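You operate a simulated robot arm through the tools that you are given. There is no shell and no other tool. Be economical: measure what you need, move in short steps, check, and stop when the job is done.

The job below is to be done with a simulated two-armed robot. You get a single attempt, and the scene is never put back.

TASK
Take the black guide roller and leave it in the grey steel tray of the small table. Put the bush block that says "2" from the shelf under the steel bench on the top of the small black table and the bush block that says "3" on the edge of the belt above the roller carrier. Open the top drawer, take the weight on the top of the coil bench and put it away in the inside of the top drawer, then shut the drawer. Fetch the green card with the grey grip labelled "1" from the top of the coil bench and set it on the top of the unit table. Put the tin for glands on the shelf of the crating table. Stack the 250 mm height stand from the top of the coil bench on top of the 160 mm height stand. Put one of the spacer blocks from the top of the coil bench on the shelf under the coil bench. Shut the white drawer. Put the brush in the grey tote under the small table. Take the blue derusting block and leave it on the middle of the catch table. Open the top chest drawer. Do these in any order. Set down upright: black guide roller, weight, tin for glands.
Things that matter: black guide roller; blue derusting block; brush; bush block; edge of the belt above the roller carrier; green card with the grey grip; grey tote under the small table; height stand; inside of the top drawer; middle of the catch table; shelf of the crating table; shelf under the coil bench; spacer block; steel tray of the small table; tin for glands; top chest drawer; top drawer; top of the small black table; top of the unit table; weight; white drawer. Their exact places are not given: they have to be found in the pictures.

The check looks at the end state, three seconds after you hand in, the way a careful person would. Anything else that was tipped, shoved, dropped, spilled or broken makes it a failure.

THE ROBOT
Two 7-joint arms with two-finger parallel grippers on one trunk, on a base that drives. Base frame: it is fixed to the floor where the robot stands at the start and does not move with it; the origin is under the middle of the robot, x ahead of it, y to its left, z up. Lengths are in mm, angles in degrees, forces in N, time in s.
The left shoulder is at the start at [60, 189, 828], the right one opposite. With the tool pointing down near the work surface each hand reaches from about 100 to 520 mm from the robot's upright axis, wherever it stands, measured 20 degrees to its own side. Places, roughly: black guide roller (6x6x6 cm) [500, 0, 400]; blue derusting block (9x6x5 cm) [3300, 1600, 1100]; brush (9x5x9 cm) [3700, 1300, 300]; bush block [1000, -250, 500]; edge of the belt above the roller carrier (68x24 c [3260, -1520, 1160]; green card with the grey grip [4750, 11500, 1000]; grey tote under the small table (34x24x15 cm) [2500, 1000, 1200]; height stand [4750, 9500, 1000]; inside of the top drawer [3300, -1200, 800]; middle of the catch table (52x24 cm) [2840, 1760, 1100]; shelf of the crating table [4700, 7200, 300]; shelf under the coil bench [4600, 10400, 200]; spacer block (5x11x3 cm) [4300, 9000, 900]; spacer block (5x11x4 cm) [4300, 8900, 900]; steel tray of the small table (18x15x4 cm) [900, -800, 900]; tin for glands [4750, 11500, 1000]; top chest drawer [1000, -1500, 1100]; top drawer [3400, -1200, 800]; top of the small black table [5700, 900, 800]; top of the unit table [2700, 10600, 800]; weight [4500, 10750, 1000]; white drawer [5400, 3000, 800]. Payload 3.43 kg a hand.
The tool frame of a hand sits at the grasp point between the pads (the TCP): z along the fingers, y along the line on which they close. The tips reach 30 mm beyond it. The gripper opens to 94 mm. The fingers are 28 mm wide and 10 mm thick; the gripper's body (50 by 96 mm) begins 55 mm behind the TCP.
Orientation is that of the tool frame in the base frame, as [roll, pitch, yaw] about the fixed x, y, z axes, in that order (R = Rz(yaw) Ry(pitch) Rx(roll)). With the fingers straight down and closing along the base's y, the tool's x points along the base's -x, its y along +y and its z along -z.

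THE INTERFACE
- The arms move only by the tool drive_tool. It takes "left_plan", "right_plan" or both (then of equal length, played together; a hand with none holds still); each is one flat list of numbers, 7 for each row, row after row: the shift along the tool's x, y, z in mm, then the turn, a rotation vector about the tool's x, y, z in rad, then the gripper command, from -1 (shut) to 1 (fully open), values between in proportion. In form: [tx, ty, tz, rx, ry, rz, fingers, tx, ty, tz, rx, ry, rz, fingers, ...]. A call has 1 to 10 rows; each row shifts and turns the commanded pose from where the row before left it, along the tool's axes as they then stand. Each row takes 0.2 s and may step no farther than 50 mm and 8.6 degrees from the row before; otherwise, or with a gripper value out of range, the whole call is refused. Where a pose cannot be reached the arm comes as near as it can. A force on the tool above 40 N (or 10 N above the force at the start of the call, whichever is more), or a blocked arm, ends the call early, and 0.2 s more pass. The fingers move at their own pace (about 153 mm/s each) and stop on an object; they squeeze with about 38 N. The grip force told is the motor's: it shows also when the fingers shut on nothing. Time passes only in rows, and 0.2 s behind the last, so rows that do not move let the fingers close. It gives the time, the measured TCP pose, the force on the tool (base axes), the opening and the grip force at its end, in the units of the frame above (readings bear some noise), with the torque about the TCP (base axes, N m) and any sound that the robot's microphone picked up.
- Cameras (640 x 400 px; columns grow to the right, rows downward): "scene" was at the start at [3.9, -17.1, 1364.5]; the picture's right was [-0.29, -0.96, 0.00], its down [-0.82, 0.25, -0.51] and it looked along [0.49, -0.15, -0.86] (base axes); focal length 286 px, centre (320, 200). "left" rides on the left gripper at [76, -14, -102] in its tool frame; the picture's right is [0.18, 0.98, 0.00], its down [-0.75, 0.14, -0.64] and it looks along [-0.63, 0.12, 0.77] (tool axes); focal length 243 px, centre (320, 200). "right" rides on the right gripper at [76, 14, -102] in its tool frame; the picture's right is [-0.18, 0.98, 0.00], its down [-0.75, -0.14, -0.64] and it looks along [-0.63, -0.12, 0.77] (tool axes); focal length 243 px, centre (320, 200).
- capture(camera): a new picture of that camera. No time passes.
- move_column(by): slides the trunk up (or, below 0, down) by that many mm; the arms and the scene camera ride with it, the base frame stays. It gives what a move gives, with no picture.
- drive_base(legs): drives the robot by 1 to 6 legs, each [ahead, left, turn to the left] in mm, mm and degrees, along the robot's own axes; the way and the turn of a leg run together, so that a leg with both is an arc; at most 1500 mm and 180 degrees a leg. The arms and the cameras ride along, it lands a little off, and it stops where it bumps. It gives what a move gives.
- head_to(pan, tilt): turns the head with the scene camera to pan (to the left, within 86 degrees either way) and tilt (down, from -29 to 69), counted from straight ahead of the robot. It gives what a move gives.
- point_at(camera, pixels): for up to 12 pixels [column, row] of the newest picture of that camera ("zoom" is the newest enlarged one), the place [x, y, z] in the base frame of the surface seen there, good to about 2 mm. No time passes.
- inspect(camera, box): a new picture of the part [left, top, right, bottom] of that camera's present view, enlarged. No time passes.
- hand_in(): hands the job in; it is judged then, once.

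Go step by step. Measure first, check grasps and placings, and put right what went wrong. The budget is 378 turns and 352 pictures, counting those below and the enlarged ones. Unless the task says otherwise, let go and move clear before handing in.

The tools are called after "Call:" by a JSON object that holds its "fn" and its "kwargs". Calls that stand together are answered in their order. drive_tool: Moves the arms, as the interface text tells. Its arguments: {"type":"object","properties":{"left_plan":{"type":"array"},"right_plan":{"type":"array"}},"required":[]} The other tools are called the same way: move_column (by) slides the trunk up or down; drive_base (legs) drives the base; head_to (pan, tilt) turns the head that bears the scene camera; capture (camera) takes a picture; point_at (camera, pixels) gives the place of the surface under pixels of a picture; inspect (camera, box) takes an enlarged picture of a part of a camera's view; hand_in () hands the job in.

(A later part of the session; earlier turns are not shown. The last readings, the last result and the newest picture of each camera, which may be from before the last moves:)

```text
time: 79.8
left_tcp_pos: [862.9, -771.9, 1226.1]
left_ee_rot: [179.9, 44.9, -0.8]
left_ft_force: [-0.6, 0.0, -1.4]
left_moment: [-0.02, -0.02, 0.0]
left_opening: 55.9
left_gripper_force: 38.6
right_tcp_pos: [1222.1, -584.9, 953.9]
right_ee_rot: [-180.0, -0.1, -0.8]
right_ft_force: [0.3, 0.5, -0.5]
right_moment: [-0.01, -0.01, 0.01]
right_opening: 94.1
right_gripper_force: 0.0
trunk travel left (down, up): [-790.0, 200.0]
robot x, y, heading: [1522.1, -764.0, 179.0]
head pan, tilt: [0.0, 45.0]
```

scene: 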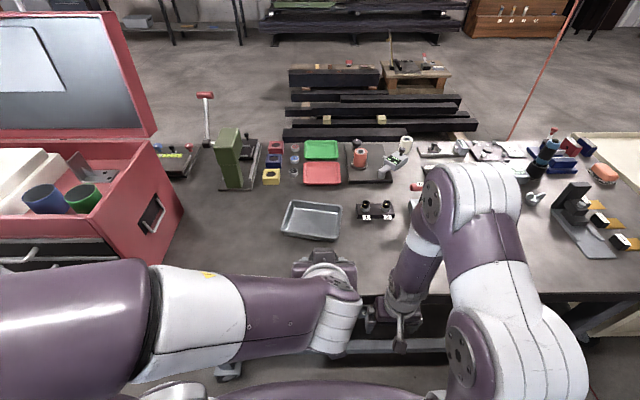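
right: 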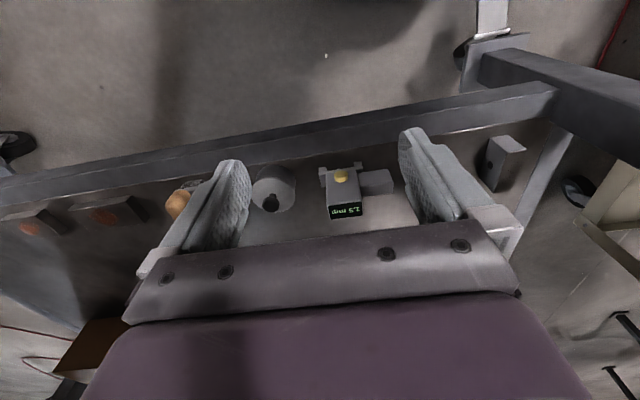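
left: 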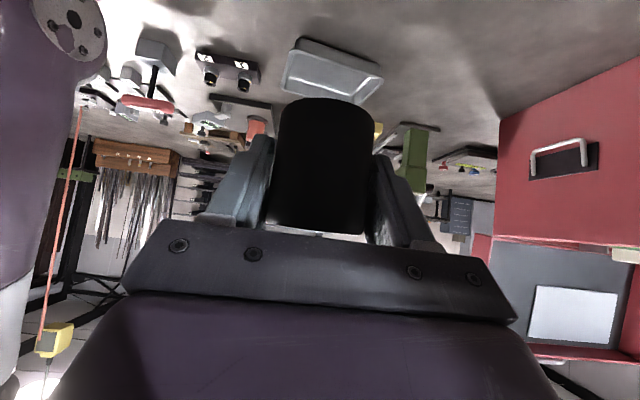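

It reached easily. Now descend most of the way.

Call:
{"fn": "drive_tool", "kwargs": {"left_plan": [34, 1, 30, 0, 0, 0, -1, 32, 1, 30, 0, 0, 0, -1, 31.8, 0, 31.8, 0, 0, 0, -1, 31.8, 0, 31.8, 0, 0, 0, -1, 21, 0, 21, 0, 0, 0, -1]}}

Call:
{"fn": "capture", "kwargs": {"camera": "scene"}}

Call:
{"fn": "capture", "kwargs": {"camera": "left"}}

```text
time: 81.0
left_tcp_pos: [871.8, -774.2, 1017.2]
left_ee_rot: [179.8, 45.1, -0.8]
left_ft_force: [0.3, -0.5, -2.1]
left_moment: [0.02, 0.04, 0.02]
left_opening: 55.8
left_gripper_force: 37.5
right_tcp_pos: [1222.8, -584.5, 955.2]
right_ee_rot: [-180.0, 0.0, -0.8]
right_ft_force: [0.3, 0.9, 0.0]
right_moment: [0.02, 0.0, -0.03]
right_opening: 94.0
right_gripper_force: 0.0
trunk travel left (down, up): [-790.0, 200.0]
robot x, y, heading: [1526.3, -764.8, 179.2]
head pan, tilt: [0.0, 45.0]
```

```text
321 pictures are left
```

scene: 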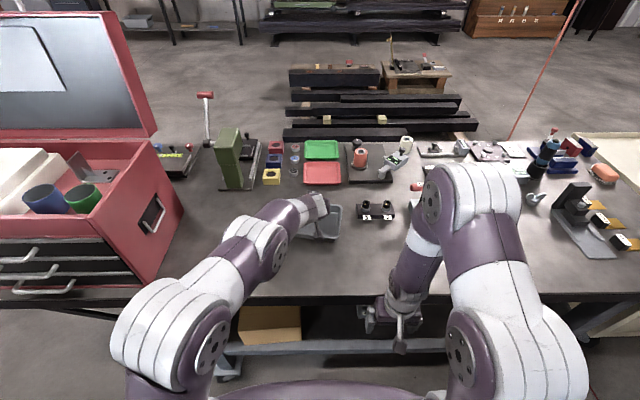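

```text
320 pictures are left
```

left: 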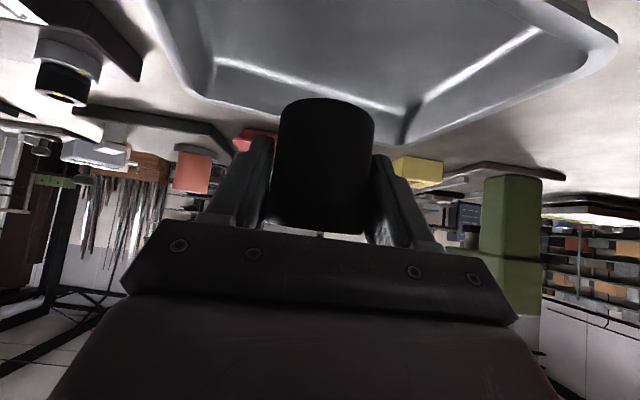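

The roller hangs over the tray's middle. I lower it to the floor, open and back away up.

Call:
{"fn": "drive_tool", "kwargs": {"left_plan": [14, 0, 14, 0, 0, 0, -1, 14, 0, 14, 0, 0, 0, -1, 7, 0, 7, 0, 0, 0, -1]}}

```text
time: 81.8
left_tcp_pos: [871.6, -774.2, 967.8]
left_ee_rot: [179.9, 45.1, -0.8]
left_ft_force: [0.1, 0.7, -2.2]
left_moment: [0.03, -0.02, 0.05]
left_opening: 55.8
left_gripper_force: 37.9
right_tcp_pos: [1224.2, -585.4, 955.4]
right_ee_rot: [179.9, 0.1, -0.7]
right_ft_force: [-0.1, -0.4, -0.3]
right_moment: [-0.02, 0.0, 0.02]
right_opening: 93.9
right_gripper_force: 0.1
trunk travel left (down, up): [-790.0, 200.0]
robot x, y, heading: [1524.0, -759.5, 179.0]
head pan, tilt: [0.0, 45.0]
```

Call:
{"fn": "drive_tool", "kwargs": {"left_plan": [1.5, 0, 1.5, 0, 0, 0, -1, 1.5, 0, 1.5, 0, 0, 0, -1]}}

```text
time: 82.4
left_tcp_pos: [871.1, -774.5, 963.6]
left_ee_rot: [179.9, 45.0, -0.9]
left_ft_force: [-0.4, 0.0, -1.5]
left_moment: [-0.02, 0.01, 0.01]
left_opening: 55.9
left_gripper_force: 37.7
right_tcp_pos: [1223.2, -585.7, 956.1]
right_ee_rot: [-180.0, 0.0, -0.8]
right_ft_force: [-1.2, 0.6, 0.4]
right_moment: [0.03, 0.01, -0.02]
right_opening: 94.2
right_gripper_force: 0.1
trunk travel left (down, up): [-790.0, 200.0]
robot x, y, heading: [1527.3, -762.9, 179.4]
head pan, tilt: [0.0, 45.0]
```

No contact yet; a few mm more.

Call:
{"fn": "drive_tool", "kwargs": {"left_plan": [1.5, 0, 1.5, 0, 0, 0, -1, 1, 0, 1, 0, 0, 0, -1]}}

```text
time: 83.0
left_tcp_pos: [869.9, -774.4, 961.9]
left_ee_rot: [180.0, 45.1, -0.8]
left_ft_force: [0.7, -1.3, 5.3]
left_moment: [-0.13, -0.07, 0.0]
left_opening: 55.7
left_gripper_force: 38.3
right_tcp_pos: [1224.1, -584.6, 956.1]
right_ee_rot: [180.0, 0.0, -0.8]
right_ft_force: [1.0, 1.1, 0.1]
right_moment: [-0.02, 0.03, -0.02]
right_opening: 94.2
right_gripper_force: 0.1
trunk travel left (down, up): [-790.0, 200.0]
robot x, y, heading: [1526.8, -763.8, 179.0]
head pan, tilt: [0.0, 45.0]
```

Contact. I open, withdraw up and back along the fingers, then look.

Call:
{"fn": "drive_tool", "kwargs": {"left_plan": [0, 0, 0, 0, 0, 0, 0.6, 0, 0, 0, 0, 0, 0, 1, 0, 0, -20, 0, 0, 0, 1, 0, 0, -40, 0, 0, 0, 1, 0, 0, -40, 0, 0, 0, 1, 0, 0, -45, 0, 0, 0, 1, 0, 0, -45, 0, 0, 0, 1]}}

Call:
{"fn": "capture", "kwargs": {"camera": "left"}}

Call:
{"fn": "inspect", "kwargs": {"camera": "scene", "box": [240, 150, 440, 275]}}

```text
time: 84.6
left_tcp_pos: [1007.2, -777.4, 1092.9]
left_ee_rot: [180.0, 45.1, -0.7]
left_ft_force: [-0.4, 0.2, 0.2]
left_moment: [0.01, 0.03, -0.01]
left_opening: 93.9
left_gripper_force: 0.1
right_tcp_pos: [1225.2, -585.2, 956.0]
right_ee_rot: [180.0, 0.1, -0.8]
right_ft_force: [0.4, -0.4, 1.0]
right_moment: [0.04, 0.04, 0.04]
right_opening: 94.3
right_gripper_force: 0.1
trunk travel left (down, up): [-790.0, 200.0]
robot x, y, heading: [1525.7, -765.1, 179.2]
head pan, tilt: [0.0, 45.0]
```

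```text
319 pictures are left
```

left: 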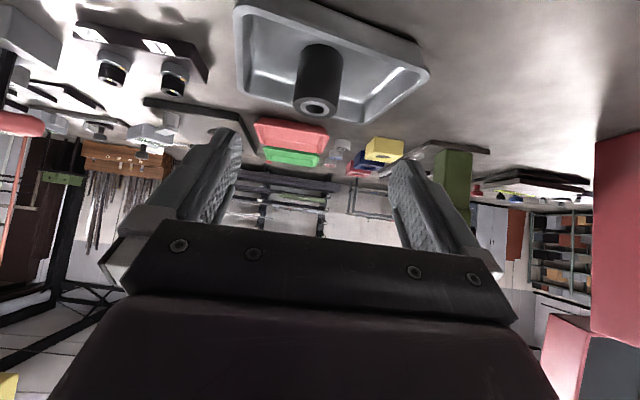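

```text
3.20 times, centred on (340, 212) of scene
```

zoom: 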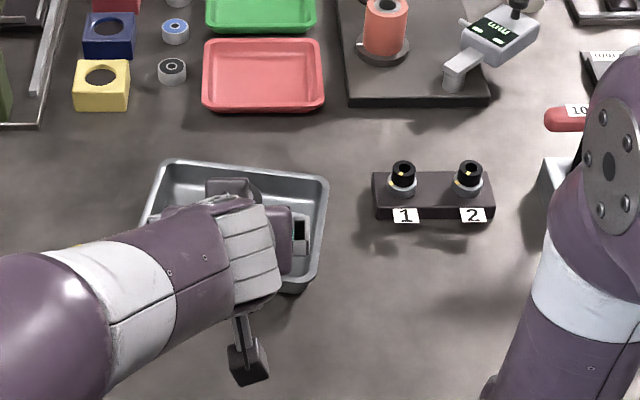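

The roller stands upright in the tray. I tuck the left arm back and return to the chest for its top drawer.

Call:
{"fn": "drive_tool", "kwargs": {"left_plan": [32, 0, -32, 0, 0, 0, 1, 32, 0, -32, 0, 0, 0, 1, 32, 0, -32, 0, 0, 0, 1, 32, 0, -32, 0, 0, 0, 1, 32, 0, -32, 0, 0, 0, 1]}}

Call:
{"fn": "drive_base", "kwargs": {"legs": [[-60, 690, 1]]}}

Call:
{"fn": "move_column", "kwargs": {"by": -250}}

Call:
{"fn": "head_to", "kwargs": {"pan": 5, "tilt": 35}}

Call:
{"fn": "capture", "kwargs": {"camera": "scene"}}

```text
time: 85.8
left_tcp_pos: [1178.7, -734.4, 1043.5]
left_ee_rot: [-180.0, 45.2, -0.9]
left_ft_force: [0.8, -0.7, 0.5]
left_moment: [-0.01, 0.01, 0.0]
left_opening: 93.9
left_gripper_force: 0.1
left hand out of reach, approached as far as the arm can: row 1, 2, 3
right_tcp_pos: [1225.1, -584.7, 955.9]
right_ee_rot: [180.0, 0.1, -0.8]
right_ft_force: [0.7, 0.6, -0.2]
right_moment: [-0.02, 0.02, 0.02]
right_opening: 94.1
right_gripper_force: 0.0
trunk travel left (down, up): [-790.0, 200.0]
robot x, y, heading: [1521.1, -764.1, 179.1]
head pan, tilt: [0.0, 45.0]
```

```text
time: 89.6
left_tcp_pos: [1234.2, -1427.4, 1041.5]
left_ee_rot: [179.9, 45.0, 0.6]
left_ft_force: [0.9, 0.3, 0.1]
left_moment: [0.05, -0.01, -0.03]
left_opening: 93.9
left_gripper_force: 0.1
right_tcp_pos: [1278.6, -1275.4, 955.9]
right_ee_rot: [-179.9, 0.0, 0.6]
right_ft_force: [0.0, 0.2, 0.3]
right_moment: [-0.02, 0.02, 0.02]
right_opening: 94.0
right_gripper_force: 0.1
trunk travel left (down, up): [-790.0, 200.0]
robot x, y, heading: [1581.0, -1446.4, -179.1]
head pan, tilt: [0.0, 45.0]
```

```text
time: 92.1
left_tcp_pos: [1234.6, -1427.1, 793.1]
left_ee_rot: [179.8, 45.0, 0.5]
left_ft_force: [-0.2, 0.3, -0.3]
left_moment: [-0.04, -0.01, -0.02]
left_opening: 94.0
left_gripper_force: 0.0
right_tcp_pos: [1278.1, -1276.3, 705.7]
right_ee_rot: [-180.0, -0.1, 0.6]
right_ft_force: [0.5, -0.2, -0.4]
right_moment: [-0.02, -0.02, -0.01]
right_opening: 93.9
right_gripper_force: 0.0
trunk travel left (down, up): [-540.0, 450.0]
robot x, y, heading: [1584.7, -1447.7, -179.1]
head pan, tilt: [0.0, 45.0]
```

```text
time: 92.9
left_tcp_pos: [1234.0, -1427.4, 792.9]
left_ee_rot: [180.0, 45.0, 0.5]
left_ft_force: [-0.2, -0.1, -0.6]
left_moment: [0.0, -0.01, 0.01]
left_opening: 94.1
left_gripper_force: 0.1
right_tcp_pos: [1279.3, -1275.2, 704.3]
right_ee_rot: [-179.9, 0.0, 0.7]
right_ft_force: [0.8, 0.1, 0.2]
right_moment: [0.0, 0.03, 0.0]
right_opening: 94.3
right_gripper_force: 0.2
trunk travel left (down, up): [-540.0, 450.0]
robot x, y, heading: [1583.8, -1446.4, -179.4]
head pan, tilt: [5.0, 35.0]
```

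```text
317 pictures are left
```

scene: 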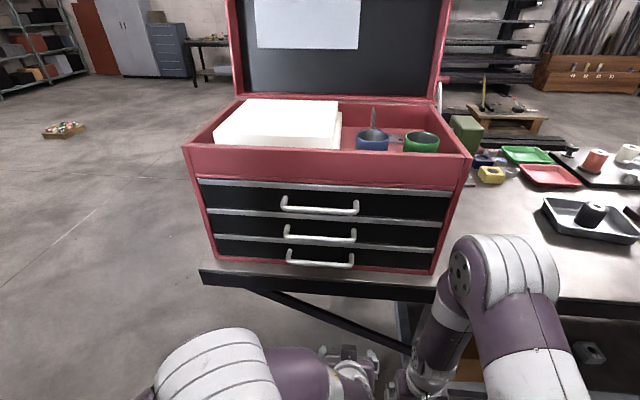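

The three drawers are seen; the top one's handle bar is at about (320,212). I measure it.

Call:
{"fn": "point_at", "kwargs": {"camera": "scene", "pixels": [[300, 211], [320, 212], [340, 213], [320, 190], [283, 200], [357, 205], [320, 239], [320, 263], [320, 220], [320, 160], [440, 225], [215, 210]]}}

Call:
{"fn": "inspect", "kwargs": {"camera": "scene", "box": [240, 160, 400, 280]}}

```text
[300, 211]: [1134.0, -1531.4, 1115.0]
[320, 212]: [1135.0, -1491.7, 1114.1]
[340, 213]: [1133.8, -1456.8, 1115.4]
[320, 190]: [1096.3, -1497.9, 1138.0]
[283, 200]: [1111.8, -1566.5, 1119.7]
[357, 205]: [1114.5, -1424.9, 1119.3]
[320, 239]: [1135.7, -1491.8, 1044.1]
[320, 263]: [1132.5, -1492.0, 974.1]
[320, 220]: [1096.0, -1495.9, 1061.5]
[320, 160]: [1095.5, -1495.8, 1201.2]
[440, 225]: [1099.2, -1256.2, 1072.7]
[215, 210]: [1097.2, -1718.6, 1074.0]
```

```text
3.33 times, centred on (320, 220) of scene
```

zoom: 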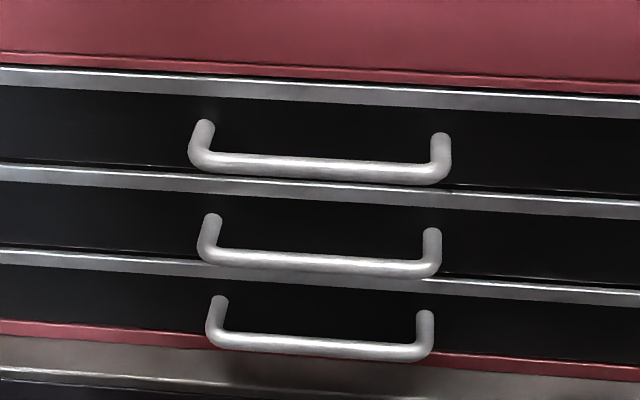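

Bar at x 1135, z 1114, face 1096. I raise the trunk and turn the left hand to point forward with the fingers closing vertically.

Call:
{"fn": "move_column", "kwargs": {"by": 320}}

Call:
{"fn": "drive_tool", "kwargs": {"left_plan": [0, 0, 0, 0, -0.131, 0, 1, 0, 0, 0, 0, -0.131, 0, 1, 0, 0, 0, 0, -0.131, 0, 1, 0, 0, 0, 0, -0.131, 0, 1, 0, 0, 0, 0, -0.131, 0, 1, 0, 0, 0, 0, -0.131, 0, 1]}}

Call:
{"fn": "drive_tool", "kwargs": {"left_plan": [0, 0, 0, 0, 0, 0.143, 1, 0, 0, 0, 0, 0, 0.143, 1, 0, 0, 0, 0, 0, 0.143, 1, 0, 0, 0, 0, 0, 0.143, 1, 0, 0, 0, 0, 0, 0.143, 1, 0, 0, 0, 0, 0, 0.143, 1, 0, 0, 0, 0, 0, 0.143, 1, 0, 0, 0, 0, 0, 0.143, 1, 0, 0, 0, 0, 0, 0.143, 1, 0, 0, 0, 0, 0, 0.143, 1]}}

Call:
{"fn": "drive_tool", "kwargs": {"left_plan": [0, 0, 0, 0, 0, 0.143, 1]}}

Call:
{"fn": "capture", "kwargs": {"camera": "scene"}}

```text
time: 96.0
left_tcp_pos: [1234.4, -1426.6, 1112.6]
left_ee_rot: [179.9, 45.0, 0.5]
left_ft_force: [-0.3, 0.2, 0.1]
left_moment: [-0.04, -0.03, -0.03]
left_opening: 94.0
left_gripper_force: 0.0
right_tcp_pos: [1278.2, -1276.5, 1025.8]
right_ee_rot: [-180.0, -0.1, 0.5]
right_ft_force: [-0.4, -0.1, 0.2]
right_moment: [0.0, -0.01, 0.05]
right_opening: 93.9
right_gripper_force: 0.0
trunk travel left (down, up): [-860.0, 130.0]
robot x, y, heading: [1581.4, -1451.3, -179.6]
head pan, tilt: [5.0, 35.0]
```

```text
time: 97.4
left_tcp_pos: [1220.0, -1422.0, 1120.5]
left_ee_rot: [-177.5, 63.8, 2.8]
left_ft_force: [-0.6, 0.0, 0.0]
left_moment: [0.0, 0.0, 0.01]
left_opening: 94.1
left_gripper_force: 0.1
left hand out of reach, approached as far as the arm can: row 3, 4, 5, 6
right_tcp_pos: [1278.3, -1277.1, 1026.2]
right_ee_rot: [-180.0, 0.0, 0.6]
right_ft_force: [0.5, -1.5, -0.4]
right_moment: [0.0, 0.02, 0.01]
right_opening: 93.9
right_gripper_force: 0.0
trunk travel left (down, up): [-860.0, 130.0]
robot x, y, heading: [1583.7, -1446.6, -179.4]
head pan, tilt: [5.0, 35.0]
```

```text
time: 99.6
left_tcp_pos: [1219.6, -1419.9, 1120.2]
left_ee_rot: [116.6, 8.2, -85.9]
left_ft_force: [0.4, 0.1, -0.1]
left_moment: [0.02, 0.02, 0.02]
left_opening: 93.7
left_gripper_force: 0.0
right_tcp_pos: [1277.4, -1276.8, 1025.8]
right_ee_rot: [-180.0, -0.1, 0.6]
right_ft_force: [0.3, -0.2, 0.4]
right_moment: [0.02, -0.03, -0.01]
right_opening: 93.9
right_gripper_force: 0.0
trunk travel left (down, up): [-860.0, 130.0]
robot x, y, heading: [1581.0, -1447.3, -179.2]
head pan, tilt: [5.0, 35.0]
```

```text
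time: 100.0
left_tcp_pos: [1219.8, -1419.9, 1119.2]
left_ee_rot: [116.2, 0.9, -89.7]
left_ft_force: [-0.6, -0.5, -0.8]
left_moment: [0.02, 0.02, 0.03]
left_opening: 93.9
left_gripper_force: 0.1
right_tcp_pos: [1277.7, -1276.5, 1024.0]
right_ee_rot: [180.0, 0.0, 0.5]
right_ft_force: [0.7, -0.8, -0.2]
right_moment: [0.03, -0.01, 0.02]
right_opening: 94.0
right_gripper_force: 0.0
trunk travel left (down, up): [-860.0, 130.0]
robot x, y, heading: [1581.6, -1446.2, -179.6]
head pan, tilt: [5.0, 35.0]
```

```text
315 pictures are left
```

scene: 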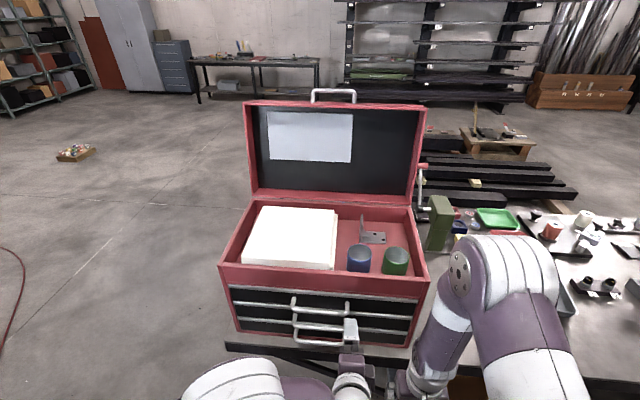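

The hand is level within 26°. I back the base a little, extend while levelling, and move sideways to the handle's middle (y -1495).

Call:
{"fn": "drive_base", "kwargs": {"legs": [[-80, 0, 0]]}}

Call:
{"fn": "drive_tool", "kwargs": {"left_plan": [20, 16, 32, 0, 0, 0, -0.2, 20, 16, 32, 0, 0, 0, -0.2, 20, 8, 16, 0, 0, 0, -0.2, 15, 0, 0, -0.1135, 0, 0, -0.2, 0, 0, 0, -0.1135, 0, 0, -0.2, 0, 0, 0, -0.1135, 0, 0, -0.2, 0, 0, 0, -0.1135, 0, 0, -0.2]}}

Call:
{"fn": "capture", "kwargs": {"camera": "left"}}

```text
time: 101.1
left_tcp_pos: [1297.8, -1419.8, 1120.1]
left_ee_rot: [116.3, 1.0, -89.6]
left_ft_force: [0.4, 0.0, 0.3]
left_moment: [0.02, -0.01, 0.02]
left_opening: 93.8
left_gripper_force: 0.1
right_tcp_pos: [1357.0, -1274.6, 1024.8]
right_ee_rot: [-180.0, -0.1, 0.6]
right_ft_force: [0.1, 1.1, -0.5]
right_moment: [0.01, -0.01, -0.01]
right_opening: 94.0
right_gripper_force: 0.1
trunk travel left (down, up): [-860.0, 130.0]
robot x, y, heading: [1663.9, -1444.0, -179.3]
head pan, tilt: [5.0, 35.0]
```

```text
time: 102.7
left_tcp_pos: [1126.9, -1490.1, 1210.9]
left_ee_rot: [94.3, 0.8, -90.0]
left_ft_force: [1.0, 0.4, -0.1]
left_moment: [-0.01, 0.04, 0.01]
left_opening: 37.7
left_gripper_force: 0.1
left hand out of reach, approached as far as the arm can: row 5, 6, 7
right_tcp_pos: [1362.0, -1274.7, 1026.3]
right_ee_rot: [-179.9, 0.3, 0.6]
right_ft_force: [0.1, 1.3, 0.2]
right_moment: [0.01, 0.0, 0.01]
right_opening: 93.9
right_gripper_force: 0.0
trunk travel left (down, up): [-860.0, 130.0]
robot x, y, heading: [1661.6, -1448.5, -179.5]
head pan, tilt: [5.0, 35.0]
stopped in row 7 (left hand): the force on the tool passed its limit (the readings are from after the stop); the commanded pose is now the measured one
```

```text
314 pictures are left
```

left: 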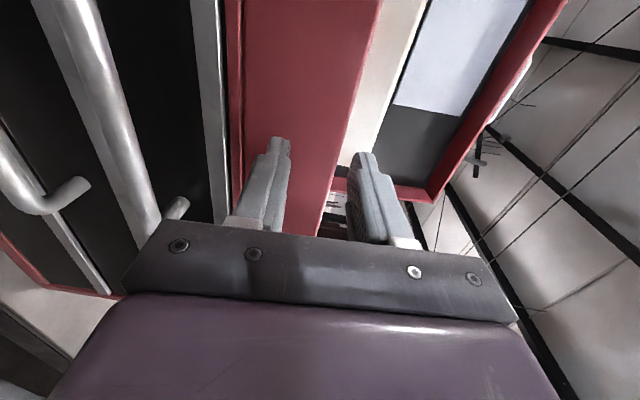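

The hand overshot (the commanded pose had run ahead of reach) and touched the chest's front edge. I back off and check nothing moved.

Call:
{"fn": "drive_tool", "kwargs": {"left_plan": [0, 0, -40, 0, 0, 0, -0.2, 0, 0, -40, 0, 0, 0, -0.2]}}

Call:
{"fn": "capture", "kwargs": {"camera": "scene"}}

Call:
{"fn": "point_at", "kwargs": {"camera": "scene", "pixels": [[250, 270], [400, 285], [300, 280], [280, 310], [320, 305]]}}

```text
time: 103.3
left_tcp_pos: [1139.5, -1487.3, 1224.1]
left_ee_rot: [94.8, 0.8, -90.0]
left_ft_force: [-0.4, -0.9, 0.4]
left_moment: [0.02, 0.02, 0.01]
left_opening: 37.4
left_gripper_force: 0.1
left hand out of reach, approached as far as the arm can: row 1, 2
right_tcp_pos: [1359.1, -1275.6, 1025.1]
right_ee_rot: [-180.0, 0.1, 0.5]
right_ft_force: [0.0, 1.2, -0.4]
right_moment: [-0.01, 0.02, -0.01]
right_opening: 94.1
right_gripper_force: 0.1
trunk travel left (down, up): [-860.0, 130.0]
robot x, y, heading: [1661.0, -1448.2, -179.7]
head pan, tilt: [5.0, 35.0]
```

```text
313 pictures are left
```

scene: 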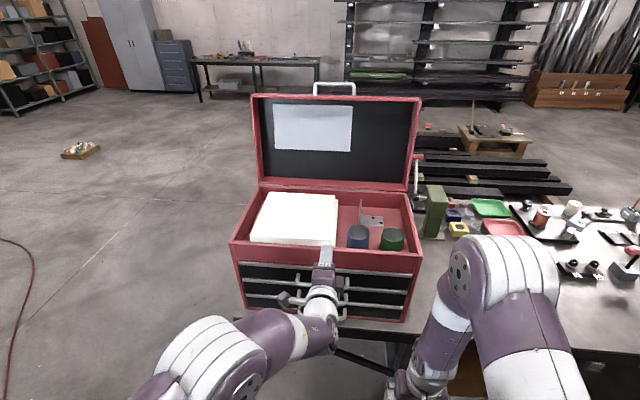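

```text
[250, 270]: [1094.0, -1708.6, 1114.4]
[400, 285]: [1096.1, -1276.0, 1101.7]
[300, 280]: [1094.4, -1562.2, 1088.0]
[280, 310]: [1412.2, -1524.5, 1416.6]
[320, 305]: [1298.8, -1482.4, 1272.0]
```

The chest face is still at x 1095, unmoved. I'll keep this near-level pose and do the approach with trunk and base: back off, then lower.

Call:
{"fn": "drive_base", "kwargs": {"legs": [[-90, 0, 0]]}}

Call:
{"fn": "move_column", "kwargs": {"by": -106}}

Call:
{"fn": "capture", "kwargs": {"camera": "left"}}

Call:
{"fn": "head_to", "kwargs": {"pan": 5, "tilt": 40}}

Call:
{"fn": "capture", "kwargs": {"camera": "scene"}}

```text
time: 104.4
left_tcp_pos: [1231.2, -1485.5, 1223.5]
left_ee_rot: [94.9, 0.9, -90.0]
left_ft_force: [-0.9, 0.4, 0.3]
left_moment: [0.01, -0.04, 0.03]
left_opening: 37.8
left_gripper_force: 0.0
right_tcp_pos: [1449.2, -1273.9, 1025.0]
right_ee_rot: [-180.0, -0.1, 0.6]
right_ft_force: [1.2, -0.6, -0.2]
right_moment: [0.01, -0.01, 0.01]
right_opening: 93.8
right_gripper_force: 0.1
trunk travel left (down, up): [-860.0, 130.0]
robot x, y, heading: [1751.9, -1442.9, -179.3]
head pan, tilt: [5.0, 35.0]
```

```text
time: 105.8
left_tcp_pos: [1231.9, -1487.4, 1116.4]
left_ee_rot: [94.8, 0.8, -90.1]
left_ft_force: [0.4, -0.5, -0.3]
left_moment: [0.0, -0.01, -0.01]
left_opening: 37.6
left_gripper_force: 0.1
right_tcp_pos: [1449.4, -1275.1, 919.3]
right_ee_rot: [-180.0, 0.1, 0.6]
right_ft_force: [-0.4, -0.3, -0.3]
right_moment: [0.01, 0.0, 0.02]
right_opening: 94.2
right_gripper_force: 0.0
trunk travel left (down, up): [-754.0, 236.0]
robot x, y, heading: [1753.6, -1442.7, -179.3]
head pan, tilt: [5.0, 35.0]
```

```text
312 pictures are left
```

left: 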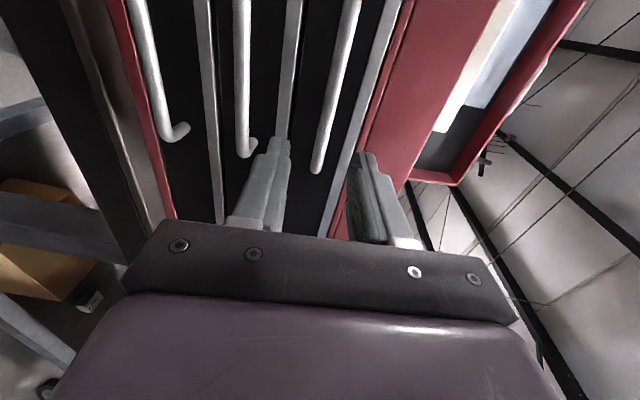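

```text
time: 106.4
left_tcp_pos: [1230.1, -1486.1, 1117.5]
left_ee_rot: [94.8, 0.8, -90.0]
left_ft_force: [-0.8, 0.6, 0.3]
left_moment: [-0.03, 0.01, 0.0]
left_opening: 38.0
left_gripper_force: 0.0
right_tcp_pos: [1448.9, -1274.4, 919.7]
right_ee_rot: [-179.9, 0.2, 0.5]
right_ft_force: [-0.5, -0.1, 0.2]
right_moment: [-0.03, 0.06, -0.01]
right_opening: 93.8
right_gripper_force: 0.1
trunk travel left (down, up): [-754.0, 236.0]
robot x, y, heading: [1753.3, -1443.0, -179.5]
head pan, tilt: [5.0, 40.0]
```

```text
311 pictures are left
```

scene: 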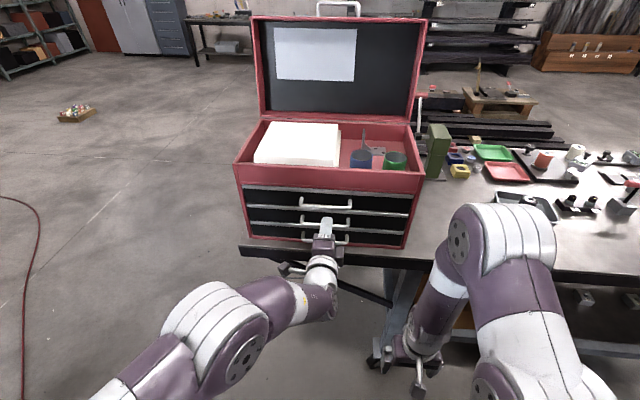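

The hand is level with the bar (z 1117 vs 1114). I drive forward ~88 mm and close on it.

Call:
{"fn": "drive_base", "kwargs": {"legs": [[88, 0, 0]]}}

Call:
{"fn": "drive_tool", "kwargs": {"left_plan": [0, 0, 0, 0, 0, 0, -1, 0, 0, 0, 0, 0, 0, -1, 0, 0, 0, 0, 0, 0, -1]}}

Call:
{"fn": "capture", "kwargs": {"camera": "left"}}

```text
time: 107.5
left_tcp_pos: [1141.5, -1487.2, 1116.5]
left_ee_rot: [94.9, 0.8, -90.0]
left_ft_force: [-0.6, -0.3, -0.2]
left_moment: [-0.01, 0.0, 0.02]
left_opening: 37.6
left_gripper_force: 0.1
right_tcp_pos: [1359.6, -1274.9, 918.7]
right_ee_rot: [-180.0, 0.0, 0.5]
right_ft_force: [-0.6, -0.1, 0.2]
right_moment: [-0.03, 0.0, 0.04]
right_opening: 94.1
right_gripper_force: 0.1
trunk travel left (down, up): [-754.0, 236.0]
robot x, y, heading: [1664.7, -1447.3, -179.7]
head pan, tilt: [5.0, 40.0]
```

```text
time: 108.3
left_tcp_pos: [1140.7, -1487.3, 1115.0]
left_ee_rot: [95.1, 0.7, -90.1]
left_ft_force: [-4.5, -1.0, -7.4]
left_moment: [-1.32, -0.05, 0.21]
left_opening: 11.9
left_gripper_force: 45.2
right_tcp_pos: [1359.6, -1276.0, 919.6]
right_ee_rot: [180.0, 0.0, 0.6]
right_ft_force: [0.6, -0.7, 0.6]
right_moment: [-0.02, 0.02, -0.01]
right_opening: 94.0
right_gripper_force: 0.0
trunk travel left (down, up): [-754.0, 236.0]
robot x, y, heading: [1665.7, -1444.3, -179.4]
head pan, tilt: [5.0, 40.0]
```

```text
310 pictures are left
```

left: 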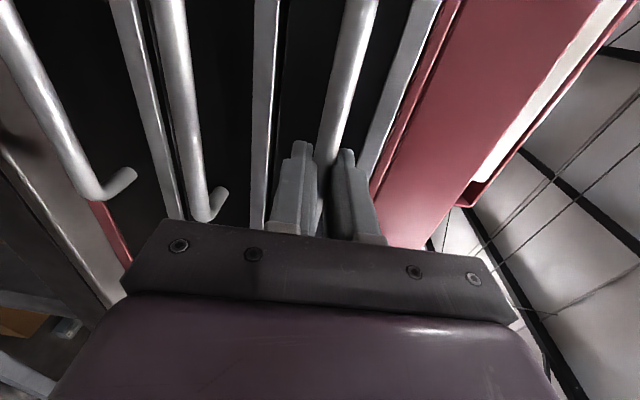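

The bar is held (11.9 mm). I pull with the base.

Call:
{"fn": "drive_base", "kwargs": {"legs": [[-120, 0, 0]]}}

Call:
{"fn": "capture", "kwargs": {"camera": "scene"}}

```text
time: 109.6
left_tcp_pos: [1261.4, -1486.0, 1115.8]
left_ee_rot: [94.9, 0.9, -90.1]
left_ft_force: [0.4, -10.1, -13.8]
left_moment: [-1.24, -0.08, 0.59]
left_opening: 11.7
left_gripper_force: 44.9
right_tcp_pos: [1479.2, -1275.0, 919.5]
right_ee_rot: [-180.0, 0.1, 0.5]
right_ft_force: [0.0, 0.5, 0.0]
right_moment: [0.01, 0.02, -0.01]
right_opening: 94.0
right_gripper_force: 0.1
trunk travel left (down, up): [-754.0, 236.0]
robot x, y, heading: [1784.2, -1445.3, -179.6]
head pan, tilt: [5.0, 40.0]
```

```text
309 pictures are left
```

scene: 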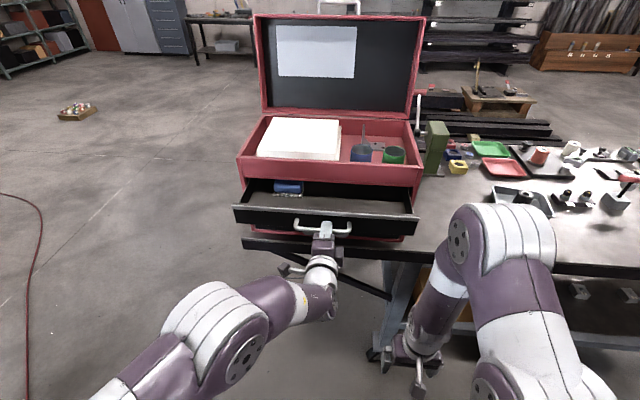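

Opening nicely, still moving freely. I pull another bit.

Call:
{"fn": "drive_base", "kwargs": {"legs": [[-80, 0, 0]]}}

Call:
{"fn": "capture", "kwargs": {"camera": "scene"}}

Call:
{"fn": "point_at", "kwargs": {"camera": "scene", "pixels": [[260, 222], [320, 170], [320, 160]]}}

```text
time: 110.6
left_tcp_pos: [1342.2, -1487.9, 1114.7]
left_ee_rot: [95.0, 0.9, -90.1]
left_ft_force: [0.8, -12.0, -5.8]
left_moment: [-1.3, -0.01, 1.14]
left_opening: 11.6
left_gripper_force: 44.5
right_tcp_pos: [1559.7, -1274.6, 919.6]
right_ee_rot: [-179.8, 0.0, 0.6]
right_ft_force: [0.2, -0.4, 0.0]
right_moment: [-0.03, 0.02, -0.01]
right_opening: 94.1
right_gripper_force: 0.1
trunk travel left (down, up): [-754.0, 236.0]
robot x, y, heading: [1869.0, -1449.2, -179.6]
head pan, tilt: [5.0, 40.0]
```

```text
308 pictures are left
```

scene: 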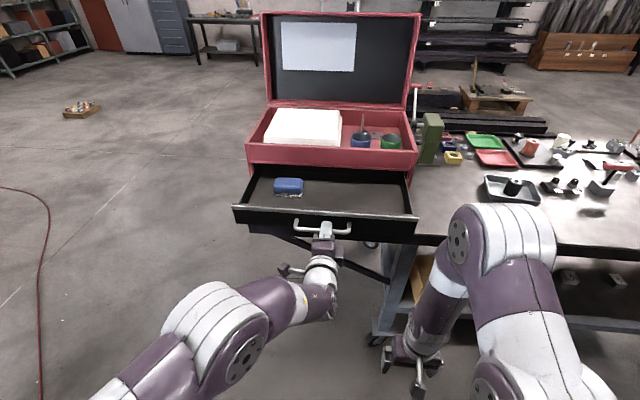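

```text
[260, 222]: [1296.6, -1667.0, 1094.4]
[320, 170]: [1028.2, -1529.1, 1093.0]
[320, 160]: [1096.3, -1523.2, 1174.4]
```

200 mm open. One more gentle pull to see whether it goes further.

Call:
{"fn": "drive_base", "kwargs": {"legs": [[-50, 0, 0]]}}

```text
time: 111.6
left_tcp_pos: [1381.0, -1485.4, 1116.2]
left_ee_rot: [94.9, 0.6, -89.8]
left_ft_force: [0.3, -1.9, 0.3]
left_moment: [-1.21, -0.04, -0.62]
left_opening: 11.7
left_gripper_force: 44.9
right_tcp_pos: [1598.5, -1272.9, 919.6]
right_ee_rot: [179.9, 0.1, 0.6]
right_ft_force: [-0.1, -0.2, 0.4]
right_moment: [0.01, -0.02, 0.01]
right_opening: 93.8
right_gripper_force: 0.0
trunk travel left (down, up): [-754.0, 236.0]
robot x, y, heading: [1904.3, -1445.2, -179.5]
head pan, tilt: [5.0, 40.0]
stopped in leg 1: the force on the tool passed its limit (the readings are from after the stop); the commanded pose is now the measured one
```

The drawer hit its stop at ~240 mm open. I release and slip the fingers off backwards.

Call:
{"fn": "drive_tool", "kwargs": {"left_plan": [0, 0, 0, 0, 0, 0, -0.2, 0, 0, 0, 0, 0, 0, -0.2, 0, 0, -20, 0, 0, 0, -0.2, 0, 0, -30, 0, 0, 0, -0.2]}}

Call:
{"fn": "capture", "kwargs": {"camera": "left"}}

```text
time: 112.6
left_tcp_pos: [1380.4, -1484.9, 1117.5]
left_ee_rot: [94.9, 0.8, -89.9]
left_ft_force: [0.9, -0.5, 0.6]
left_moment: [0.03, 0.02, -0.02]
left_opening: 37.5
left_gripper_force: 0.1
left hand out of reach, approached as far as the arm can: row 3, 4
right_tcp_pos: [1598.5, -1273.9, 918.2]
right_ee_rot: [-180.0, 0.0, 0.5]
right_ft_force: [0.7, -0.2, -0.6]
right_moment: [0.02, -0.03, -0.04]
right_opening: 93.9
right_gripper_force: 0.1
trunk travel left (down, up): [-754.0, 236.0]
robot x, y, heading: [1905.1, -1444.7, -179.3]
head pan, tilt: [5.0, 40.0]
```

```text
307 pictures are left
```

left: 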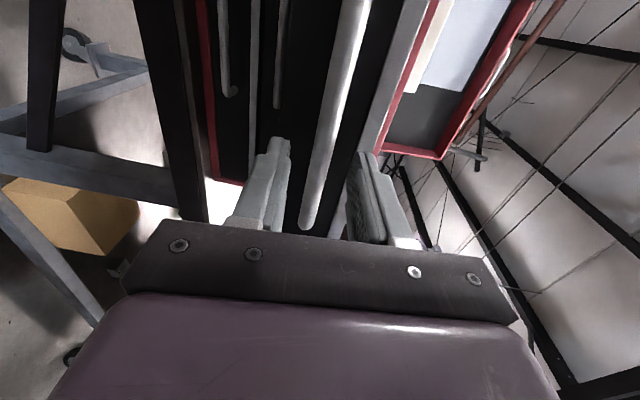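

The fingers straddle the bar still. I slide off with a short base move back.

Call:
{"fn": "drive_base", "kwargs": {"legs": [[-55, 0, 0]]}}

Call:
{"fn": "drive_tool", "kwargs": {"left_plan": [0, 30, 0, 0, 0, 0, 0, 0, 40, 0, 0, 0, 0, 0, 0, 40, 0, 0, 0, 0, 0]}}

Call:
{"fn": "capture", "kwargs": {"camera": "scene"}}

```text
time: 113.4
left_tcp_pos: [1383.2, -1485.1, 1111.9]
left_ee_rot: [95.4, 0.8, -89.9]
left_ft_force: [-0.2, -0.4, 0.6]
left_moment: [-0.02, 0.02, 0.0]
left_opening: 37.4
left_gripper_force: 0.1
right_tcp_pos: [1604.7, -1271.8, 916.0]
right_ee_rot: [179.9, -0.6, 0.3]
right_ft_force: [0.9, 0.7, 0.8]
right_moment: [0.0, 0.01, 0.04]
right_opening: 93.8
right_gripper_force: 0.1
trunk travel left (down, up): [-754.0, 236.0]
robot x, y, heading: [1916.4, -1443.3, -179.8]
head pan, tilt: [5.0, 40.0]
stopped in leg 1: the robot was blocked; the commanded pose is now the measured one
```

```text
time: 114.0
left_tcp_pos: [1382.9, -1483.8, 1144.7]
left_ee_rot: [98.4, 0.0, -90.3]
left_ft_force: [0.1, -1.4, -27.2]
left_moment: [0.18, -0.64, -0.31]
left_opening: 62.4
left_gripper_force: 13.4
right_tcp_pos: [1604.8, -1271.1, 915.9]
right_ee_rot: [-179.9, -0.5, 0.3]
right_ft_force: [-1.4, 0.1, -0.5]
right_moment: [0.0, -0.01, 0.0]
right_opening: 94.2
right_gripper_force: 0.1
trunk travel left (down, up): [-754.0, 236.0]
robot x, y, heading: [1917.6, -1447.5, -179.8]
head pan, tilt: [5.0, 40.0]
stopped in row 2 (left hand): the force on the tool passed its limit (the readings are from after the stop); the commanded pose is now the measured one
```

```text
306 pictures are left
```

scene: 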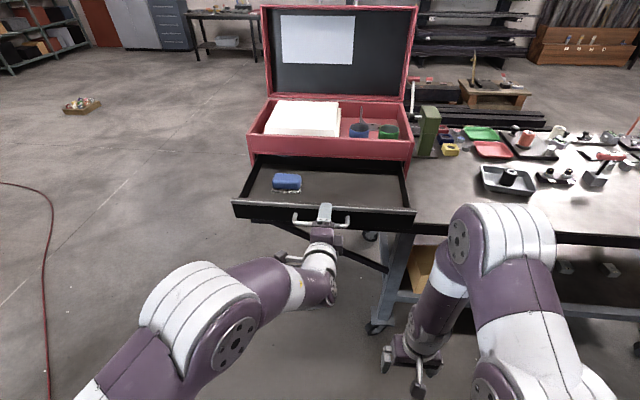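

The base was blocked behind by the conveyor, and the lower finger is under the bar. I return to mid-bar height, then slide sideways off the bar's end, which fits between the open fingers.

Call:
{"fn": "drive_tool", "kwargs": {"left_plan": [0, -15, 0, 0, 0, 0, 0, 0, -14, 0, 0, 0, 0, -0.2]}}

Call:
{"fn": "capture", "kwargs": {"camera": "left"}}

```text
time: 114.5
left_tcp_pos: [1384.1, -1484.5, 1125.2]
left_ee_rot: [97.1, 0.3, -90.2]
left_ft_force: [0.4, -0.1, -0.3]
left_moment: [0.03, -0.02, 0.0]
left_opening: 37.6
left_gripper_force: 0.0
right_tcp_pos: [1605.3, -1272.1, 916.8]
right_ee_rot: [-180.0, -0.6, 0.3]
right_ft_force: [-0.3, -0.2, 0.1]
right_moment: [-0.01, 0.0, 0.03]
right_opening: 93.9
right_gripper_force: 0.1
trunk travel left (down, up): [-754.0, 236.0]
robot x, y, heading: [1919.4, -1445.1, -179.8]
head pan, tilt: [5.0, 40.0]
```

```text
305 pictures are left
```

left: 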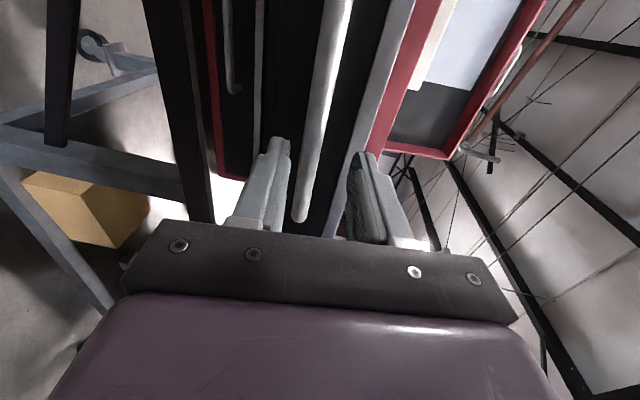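

The bar sits close to the lower finger. I drop the trunk 8 mm to centre it, then slide the base sideways to the right.

Call:
{"fn": "move_column", "kwargs": {"by": -9}}

Call:
{"fn": "drive_base", "kwargs": {"legs": [[5, -130, 0]]}}

Call:
{"fn": "capture", "kwargs": {"camera": "left"}}

```text
time: 115.1
left_tcp_pos: [1384.9, -1485.6, 1113.4]
left_ee_rot: [97.5, 0.2, -90.2]
left_ft_force: [-0.1, -0.4, -0.1]
left_moment: [0.01, 0.0, -0.02]
left_opening: 37.5
left_gripper_force: 0.0
right_tcp_pos: [1605.1, -1272.1, 906.0]
right_ee_rot: [180.0, -0.5, 0.4]
right_ft_force: [-0.6, -0.8, -0.2]
right_moment: [-0.03, -0.02, 0.0]
right_opening: 93.8
right_gripper_force: 0.1
trunk travel left (down, up): [-745.0, 245.0]
robot x, y, heading: [1917.3, -1442.5, -179.9]
head pan, tilt: [5.0, 40.0]
```

```text
time: 116.4
left_tcp_pos: [1385.1, -1353.7, 1116.2]
left_ee_rot: [97.1, 0.1, -90.1]
left_ft_force: [0.0, -0.1, 0.0]
left_moment: [-0.02, -0.01, 0.01]
left_opening: 37.5
left_gripper_force: 0.2
right_tcp_pos: [1603.1, -1140.9, 908.2]
right_ee_rot: [179.7, -0.3, 0.4]
right_ft_force: [0.0, -1.2, -0.7]
right_moment: [0.04, 0.01, 0.03]
right_opening: 93.6
right_gripper_force: 0.2
trunk travel left (down, up): [-745.0, 245.0]
robot x, y, heading: [1912.6, -1315.7, -179.8]
head pan, tilt: [5.0, 40.0]
```

```text
304 pictures are left
```

left: 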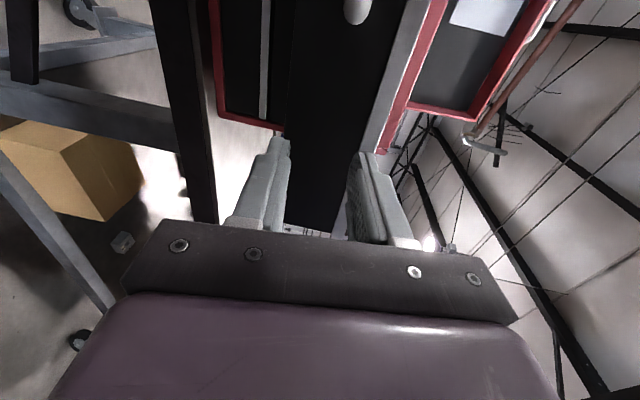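

The hand is free of the handle and the drawer stays open. I move on right and then forward to clear the aisle's back side, and check all with a picture.

Call:
{"fn": "drive_base", "kwargs": {"legs": [[0, -170, 0], [300, -100, 0]]}}

Call:
{"fn": "head_to", "kwargs": {"pan": 45, "tilt": 40}}

Call:
{"fn": "capture", "kwargs": {"camera": "scene"}}

```text
time: 119.5
left_tcp_pos: [1096.9, -1090.5, 1119.9]
left_ee_rot: [96.8, 0.2, -90.4]
left_ft_force: [-0.2, 0.2, -0.5]
left_moment: [0.0, 0.02, -0.02]
left_opening: 37.6
left_gripper_force: 0.1
right_tcp_pos: [1313.9, -876.4, 911.2]
right_ee_rot: [-180.0, 0.1, 0.1]
right_ft_force: [-0.3, 0.1, -0.7]
right_moment: [0.02, 0.02, 0.02]
right_opening: 93.9
right_gripper_force: 0.1
trunk travel left (down, up): [-745.0, 245.0]
robot x, y, heading: [1616.1, -1053.0, -180.0]
head pan, tilt: [5.0, 40.0]
```

```text
time: 120.6
left_tcp_pos: [1096.7, -1090.0, 1119.7]
left_ee_rot: [96.8, 0.4, -90.4]
left_ft_force: [0.2, 0.8, 0.7]
left_moment: [0.0, -0.01, -0.01]
left_opening: 37.6
left_gripper_force: 0.0
right_tcp_pos: [1315.9, -876.4, 910.6]
right_ee_rot: [-180.0, 0.1, 0.2]
right_ft_force: [0.1, 0.4, 0.3]
right_moment: [-0.01, 0.05, -0.01]
right_opening: 94.1
right_gripper_force: 0.0
trunk travel left (down, up): [-745.0, 245.0]
robot x, y, heading: [1618.3, -1053.9, -180.0]
head pan, tilt: [45.0, 40.0]
```

```text
303 pictures are left
```

scene: 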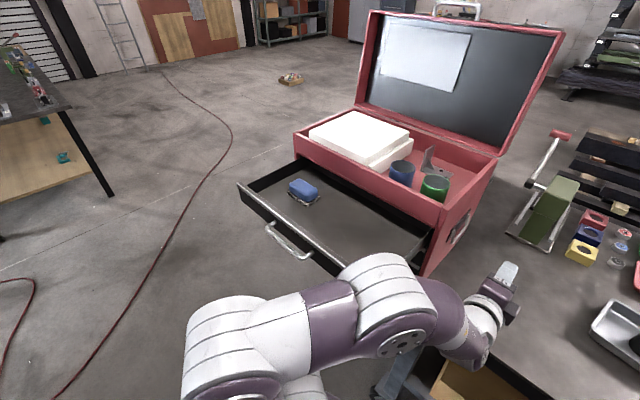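

The chest drawer stands open. Now I turn the left hand back to the 45° tilt and go look at the bush blocks from the rear.

Call:
{"fn": "drive_tool", "kwargs": {"left_plan": [0, 0, 0, 0, 0, -0.143, 0, 0, 0, 0, 0, 0, -0.143, 0, 0, 0, 0, 0, 0, -0.143, 0, 0, 0, 0, 0, 0, -0.143, 0, 0, 0, 0, 0, 0, -0.143, 0, 0, 0, 0, 0, 0, -0.143, 0, 0, 0, 0, 0, 0, -0.143, 0, 0, 0, 0, 0, 0, -0.143, 0, 0, 0, 0, 0, 0, -0.143, 0, 0, 0, 0, 0, 0, -0.143, 0]}}

Call:
{"fn": "drive_tool", "kwargs": {"left_plan": [0, 0, 0, 0, 0, -0.143, 1, 0, 0, 0, 0, 0.131, 0, 1, 0, 0, 0, 0, 0.131, 0, 1, 0, 0, 0, 0, 0.131, 0, 1, 0, 0, 0, 0, 0.131, 0, 1, 0, 0, 0, 0, 0.131, 0, 1, 0, 0, 0, 0, 0.131, 0, 1]}}

```text
time: 122.8
left_tcp_pos: [1097.7, -1089.5, 1118.8]
left_ee_rot: [131.2, 79.7, -49.7]
left_ft_force: [1.1, -0.2, 0.2]
left_moment: [-0.03, -0.02, 0.03]
left_opening: 47.1
left_gripper_force: 0.0
right_tcp_pos: [1314.5, -875.9, 909.8]
right_ee_rot: [180.0, 0.0, 0.1]
right_ft_force: [0.2, 0.7, 0.5]
right_moment: [-0.02, -0.02, 0.0]
right_opening: 94.0
right_gripper_force: 0.0
trunk travel left (down, up): [-745.0, 245.0]
robot x, y, heading: [1619.2, -1050.4, -179.8]
head pan, tilt: [45.0, 40.0]
```

```text
time: 124.4
left_tcp_pos: [1095.2, -1090.1, 1118.8]
left_ee_rot: [-179.7, 37.9, -0.3]
left_ft_force: [-1.4, -0.2, 0.0]
left_moment: [-0.03, 0.01, -0.02]
left_opening: 93.8
left_gripper_force: 0.0
right_tcp_pos: [1313.3, -876.4, 910.9]
right_ee_rot: [179.9, -0.1, 0.1]
right_ft_force: [-0.3, -0.4, -0.9]
right_moment: [0.0, 0.0, 0.0]
right_opening: 94.1
right_gripper_force: 0.0
trunk travel left (down, up): [-745.0, 245.0]
robot x, y, heading: [1618.8, -1051.1, -180.0]
head pan, tilt: [45.0, 40.0]
```

I retract the left arm, drive over in front of the middle block, and lower the trunk.

Call:
{"fn": "drive_tool", "kwargs": {"left_plan": [29.5, 0, -23, 0, 0, 0, 1, 29.5, 0, -23, 0, 0, 0, 1, 29.5, 0, -23, 0, 0, 0, 1, 29.5, 0, -23, 0, 0, 0, 1]}}

Call:
{"fn": "drive_base", "kwargs": {"legs": [[-60, -750, 0]]}}

Call:
{"fn": "move_column", "kwargs": {"by": -400}}

Call:
{"fn": "move_column", "kwargs": {"by": -300}}

Call:
{"fn": "head_to", "kwargs": {"pan": 0, "tilt": 28}}

Call:
{"fn": "capture", "kwargs": {"camera": "scene"}}

```text
time: 125.4
left_tcp_pos: [1246.6, -1090.5, 1120.1]
left_ee_rot: [-179.6, 38.1, -0.2]
left_ft_force: [0.3, -0.9, 0.6]
left_moment: [-0.01, -0.01, 0.0]
left_opening: 93.9
left_gripper_force: 0.0
right_tcp_pos: [1314.9, -877.9, 911.5]
right_ee_rot: [-180.0, 0.1, 0.1]
right_ft_force: [0.3, 0.8, 0.1]
right_moment: [0.01, 0.02, -0.01]
right_opening: 94.2
right_gripper_force: 0.1
trunk travel left (down, up): [-745.0, 245.0]
robot x, y, heading: [1622.0, -1055.4, -179.8]
head pan, tilt: [45.0, 40.0]
```

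```text
time: 129.4
left_tcp_pos: [1301.5, -354.2, 1117.8]
left_ee_rot: [-179.8, 38.2, 0.4]
left_ft_force: [-0.1, -0.3, 0.3]
left_moment: [-0.01, 0.01, -0.02]
left_opening: 94.3
left_gripper_force: 0.0
right_tcp_pos: [1366.9, -139.6, 910.2]
right_ee_rot: [180.0, 0.1, 0.8]
right_ft_force: [0.2, -0.5, 0.5]
right_moment: [0.02, -0.02, 0.02]
right_opening: 94.0
right_gripper_force: 0.1
trunk travel left (down, up): [-745.0, 245.0]
robot x, y, heading: [1674.3, -309.6, -179.1]
head pan, tilt: [45.0, 40.0]
```

```text
time: 133.3
left_tcp_pos: [1300.8, -356.2, 717.5]
left_ee_rot: [-179.7, 38.1, 0.4]
left_ft_force: [0.1, 0.2, 0.0]
left_moment: [0.01, -0.01, 0.0]
left_opening: 93.7
left_gripper_force: 0.0
right_tcp_pos: [1366.4, -139.9, 511.0]
right_ee_rot: [179.9, 0.1, 0.8]
right_ft_force: [-0.3, 0.2, 0.4]
right_moment: [-0.05, 0.0, 0.02]
right_opening: 93.9
right_gripper_force: 0.1
trunk travel left (down, up): [-345.0, 645.0]
robot x, y, heading: [1672.1, -313.3, -179.3]
head pan, tilt: [45.0, 40.0]
```

```text
time: 136.3
left_tcp_pos: [1300.6, -354.9, 419.5]
left_ee_rot: [-179.7, 38.2, 0.4]
left_ft_force: [-0.4, -0.1, -0.2]
left_moment: [0.05, 0.06, -0.01]
left_opening: 93.8
left_gripper_force: 0.1
right_tcp_pos: [1367.2, -139.0, 210.4]
right_ee_rot: [-180.0, 0.1, 0.8]
right_ft_force: [-0.3, -0.1, -0.1]
right_moment: [-0.01, 0.01, -0.02]
right_opening: 94.2
right_gripper_force: 0.0
trunk travel left (down, up): [-45.0, 945.0]
robot x, y, heading: [1673.4, -311.5, -179.2]
head pan, tilt: [45.0, 40.0]
```

```text
time: 137.4
left_tcp_pos: [1301.1, -356.1, 418.7]
left_ee_rot: [-179.8, 38.2, 0.5]
left_ft_force: [0.0, -0.1, 0.3]
left_moment: [0.01, -0.01, 0.02]
left_opening: 94.3
left_gripper_force: 0.0
right_tcp_pos: [1366.0, -139.9, 210.3]
right_ee_rot: [-180.0, 0.0, 0.8]
right_ft_force: [0.6, 0.3, 0.6]
right_moment: [0.01, 0.0, -0.01]
right_opening: 94.0
right_gripper_force: 0.0
trunk travel left (down, up): [-45.0, 945.0]
robot x, y, heading: [1672.7, -309.5, -179.3]
head pan, tilt: [0.0, 28.0]
```

```text
302 pictures are left
```

scene: 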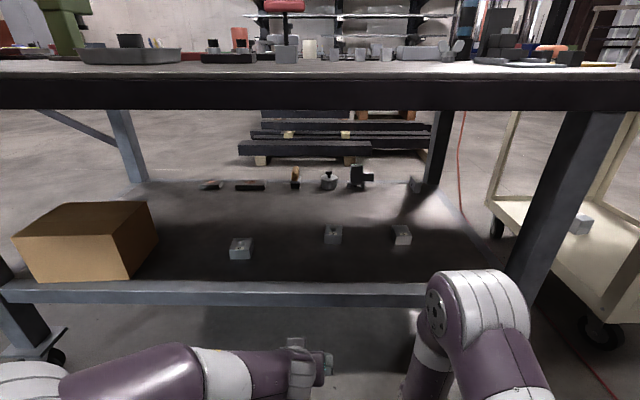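

I zoom on the three blocks at (240,247), (332,233), (401,234) to read the digits and measure them.

Call:
{"fn": "inspect", "kwargs": {"camera": "scene", "box": [220, 215, 300, 265]}}

Call:
{"fn": "inspect", "kwargs": {"camera": "scene", "box": [310, 210, 430, 260]}}

Call:
{"fn": "point_at", "kwargs": {"camera": "scene", "pixels": [[240, 242], [240, 253], [230, 252], [251, 253], [332, 229], [332, 240], [325, 238], [341, 239], [402, 231], [403, 241], [330, 285], [330, 300]]}}

```text
8.00 times, centred on (260, 240) of scene
```

zoom: 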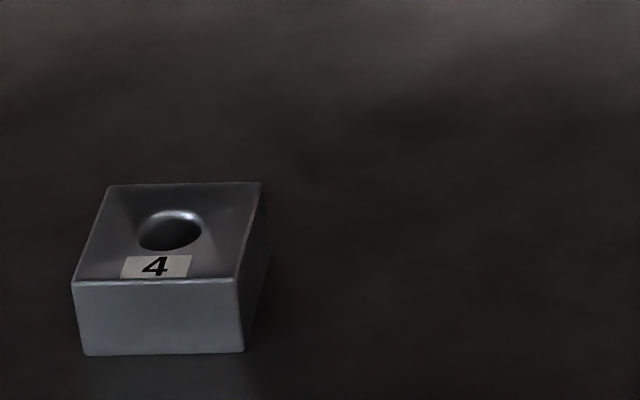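

```text
5.33 times, centred on (370, 235) of scene
```

zoom: 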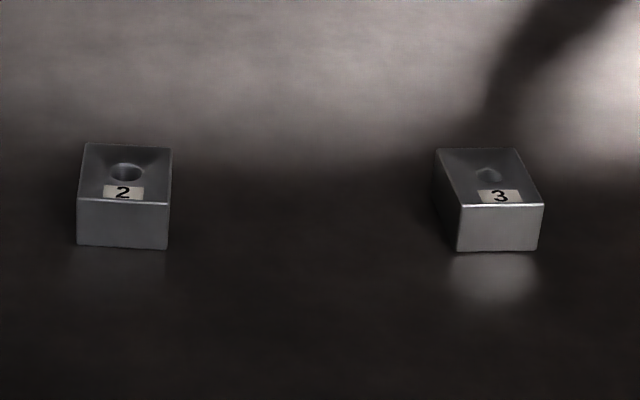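

```text
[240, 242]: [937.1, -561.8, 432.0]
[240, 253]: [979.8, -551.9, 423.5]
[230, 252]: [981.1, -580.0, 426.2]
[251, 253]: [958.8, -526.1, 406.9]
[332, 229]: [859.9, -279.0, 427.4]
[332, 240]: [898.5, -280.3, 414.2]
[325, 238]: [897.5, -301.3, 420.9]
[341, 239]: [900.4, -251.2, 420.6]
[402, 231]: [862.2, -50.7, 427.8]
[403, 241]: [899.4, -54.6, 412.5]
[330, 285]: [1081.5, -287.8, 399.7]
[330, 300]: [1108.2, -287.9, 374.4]
```

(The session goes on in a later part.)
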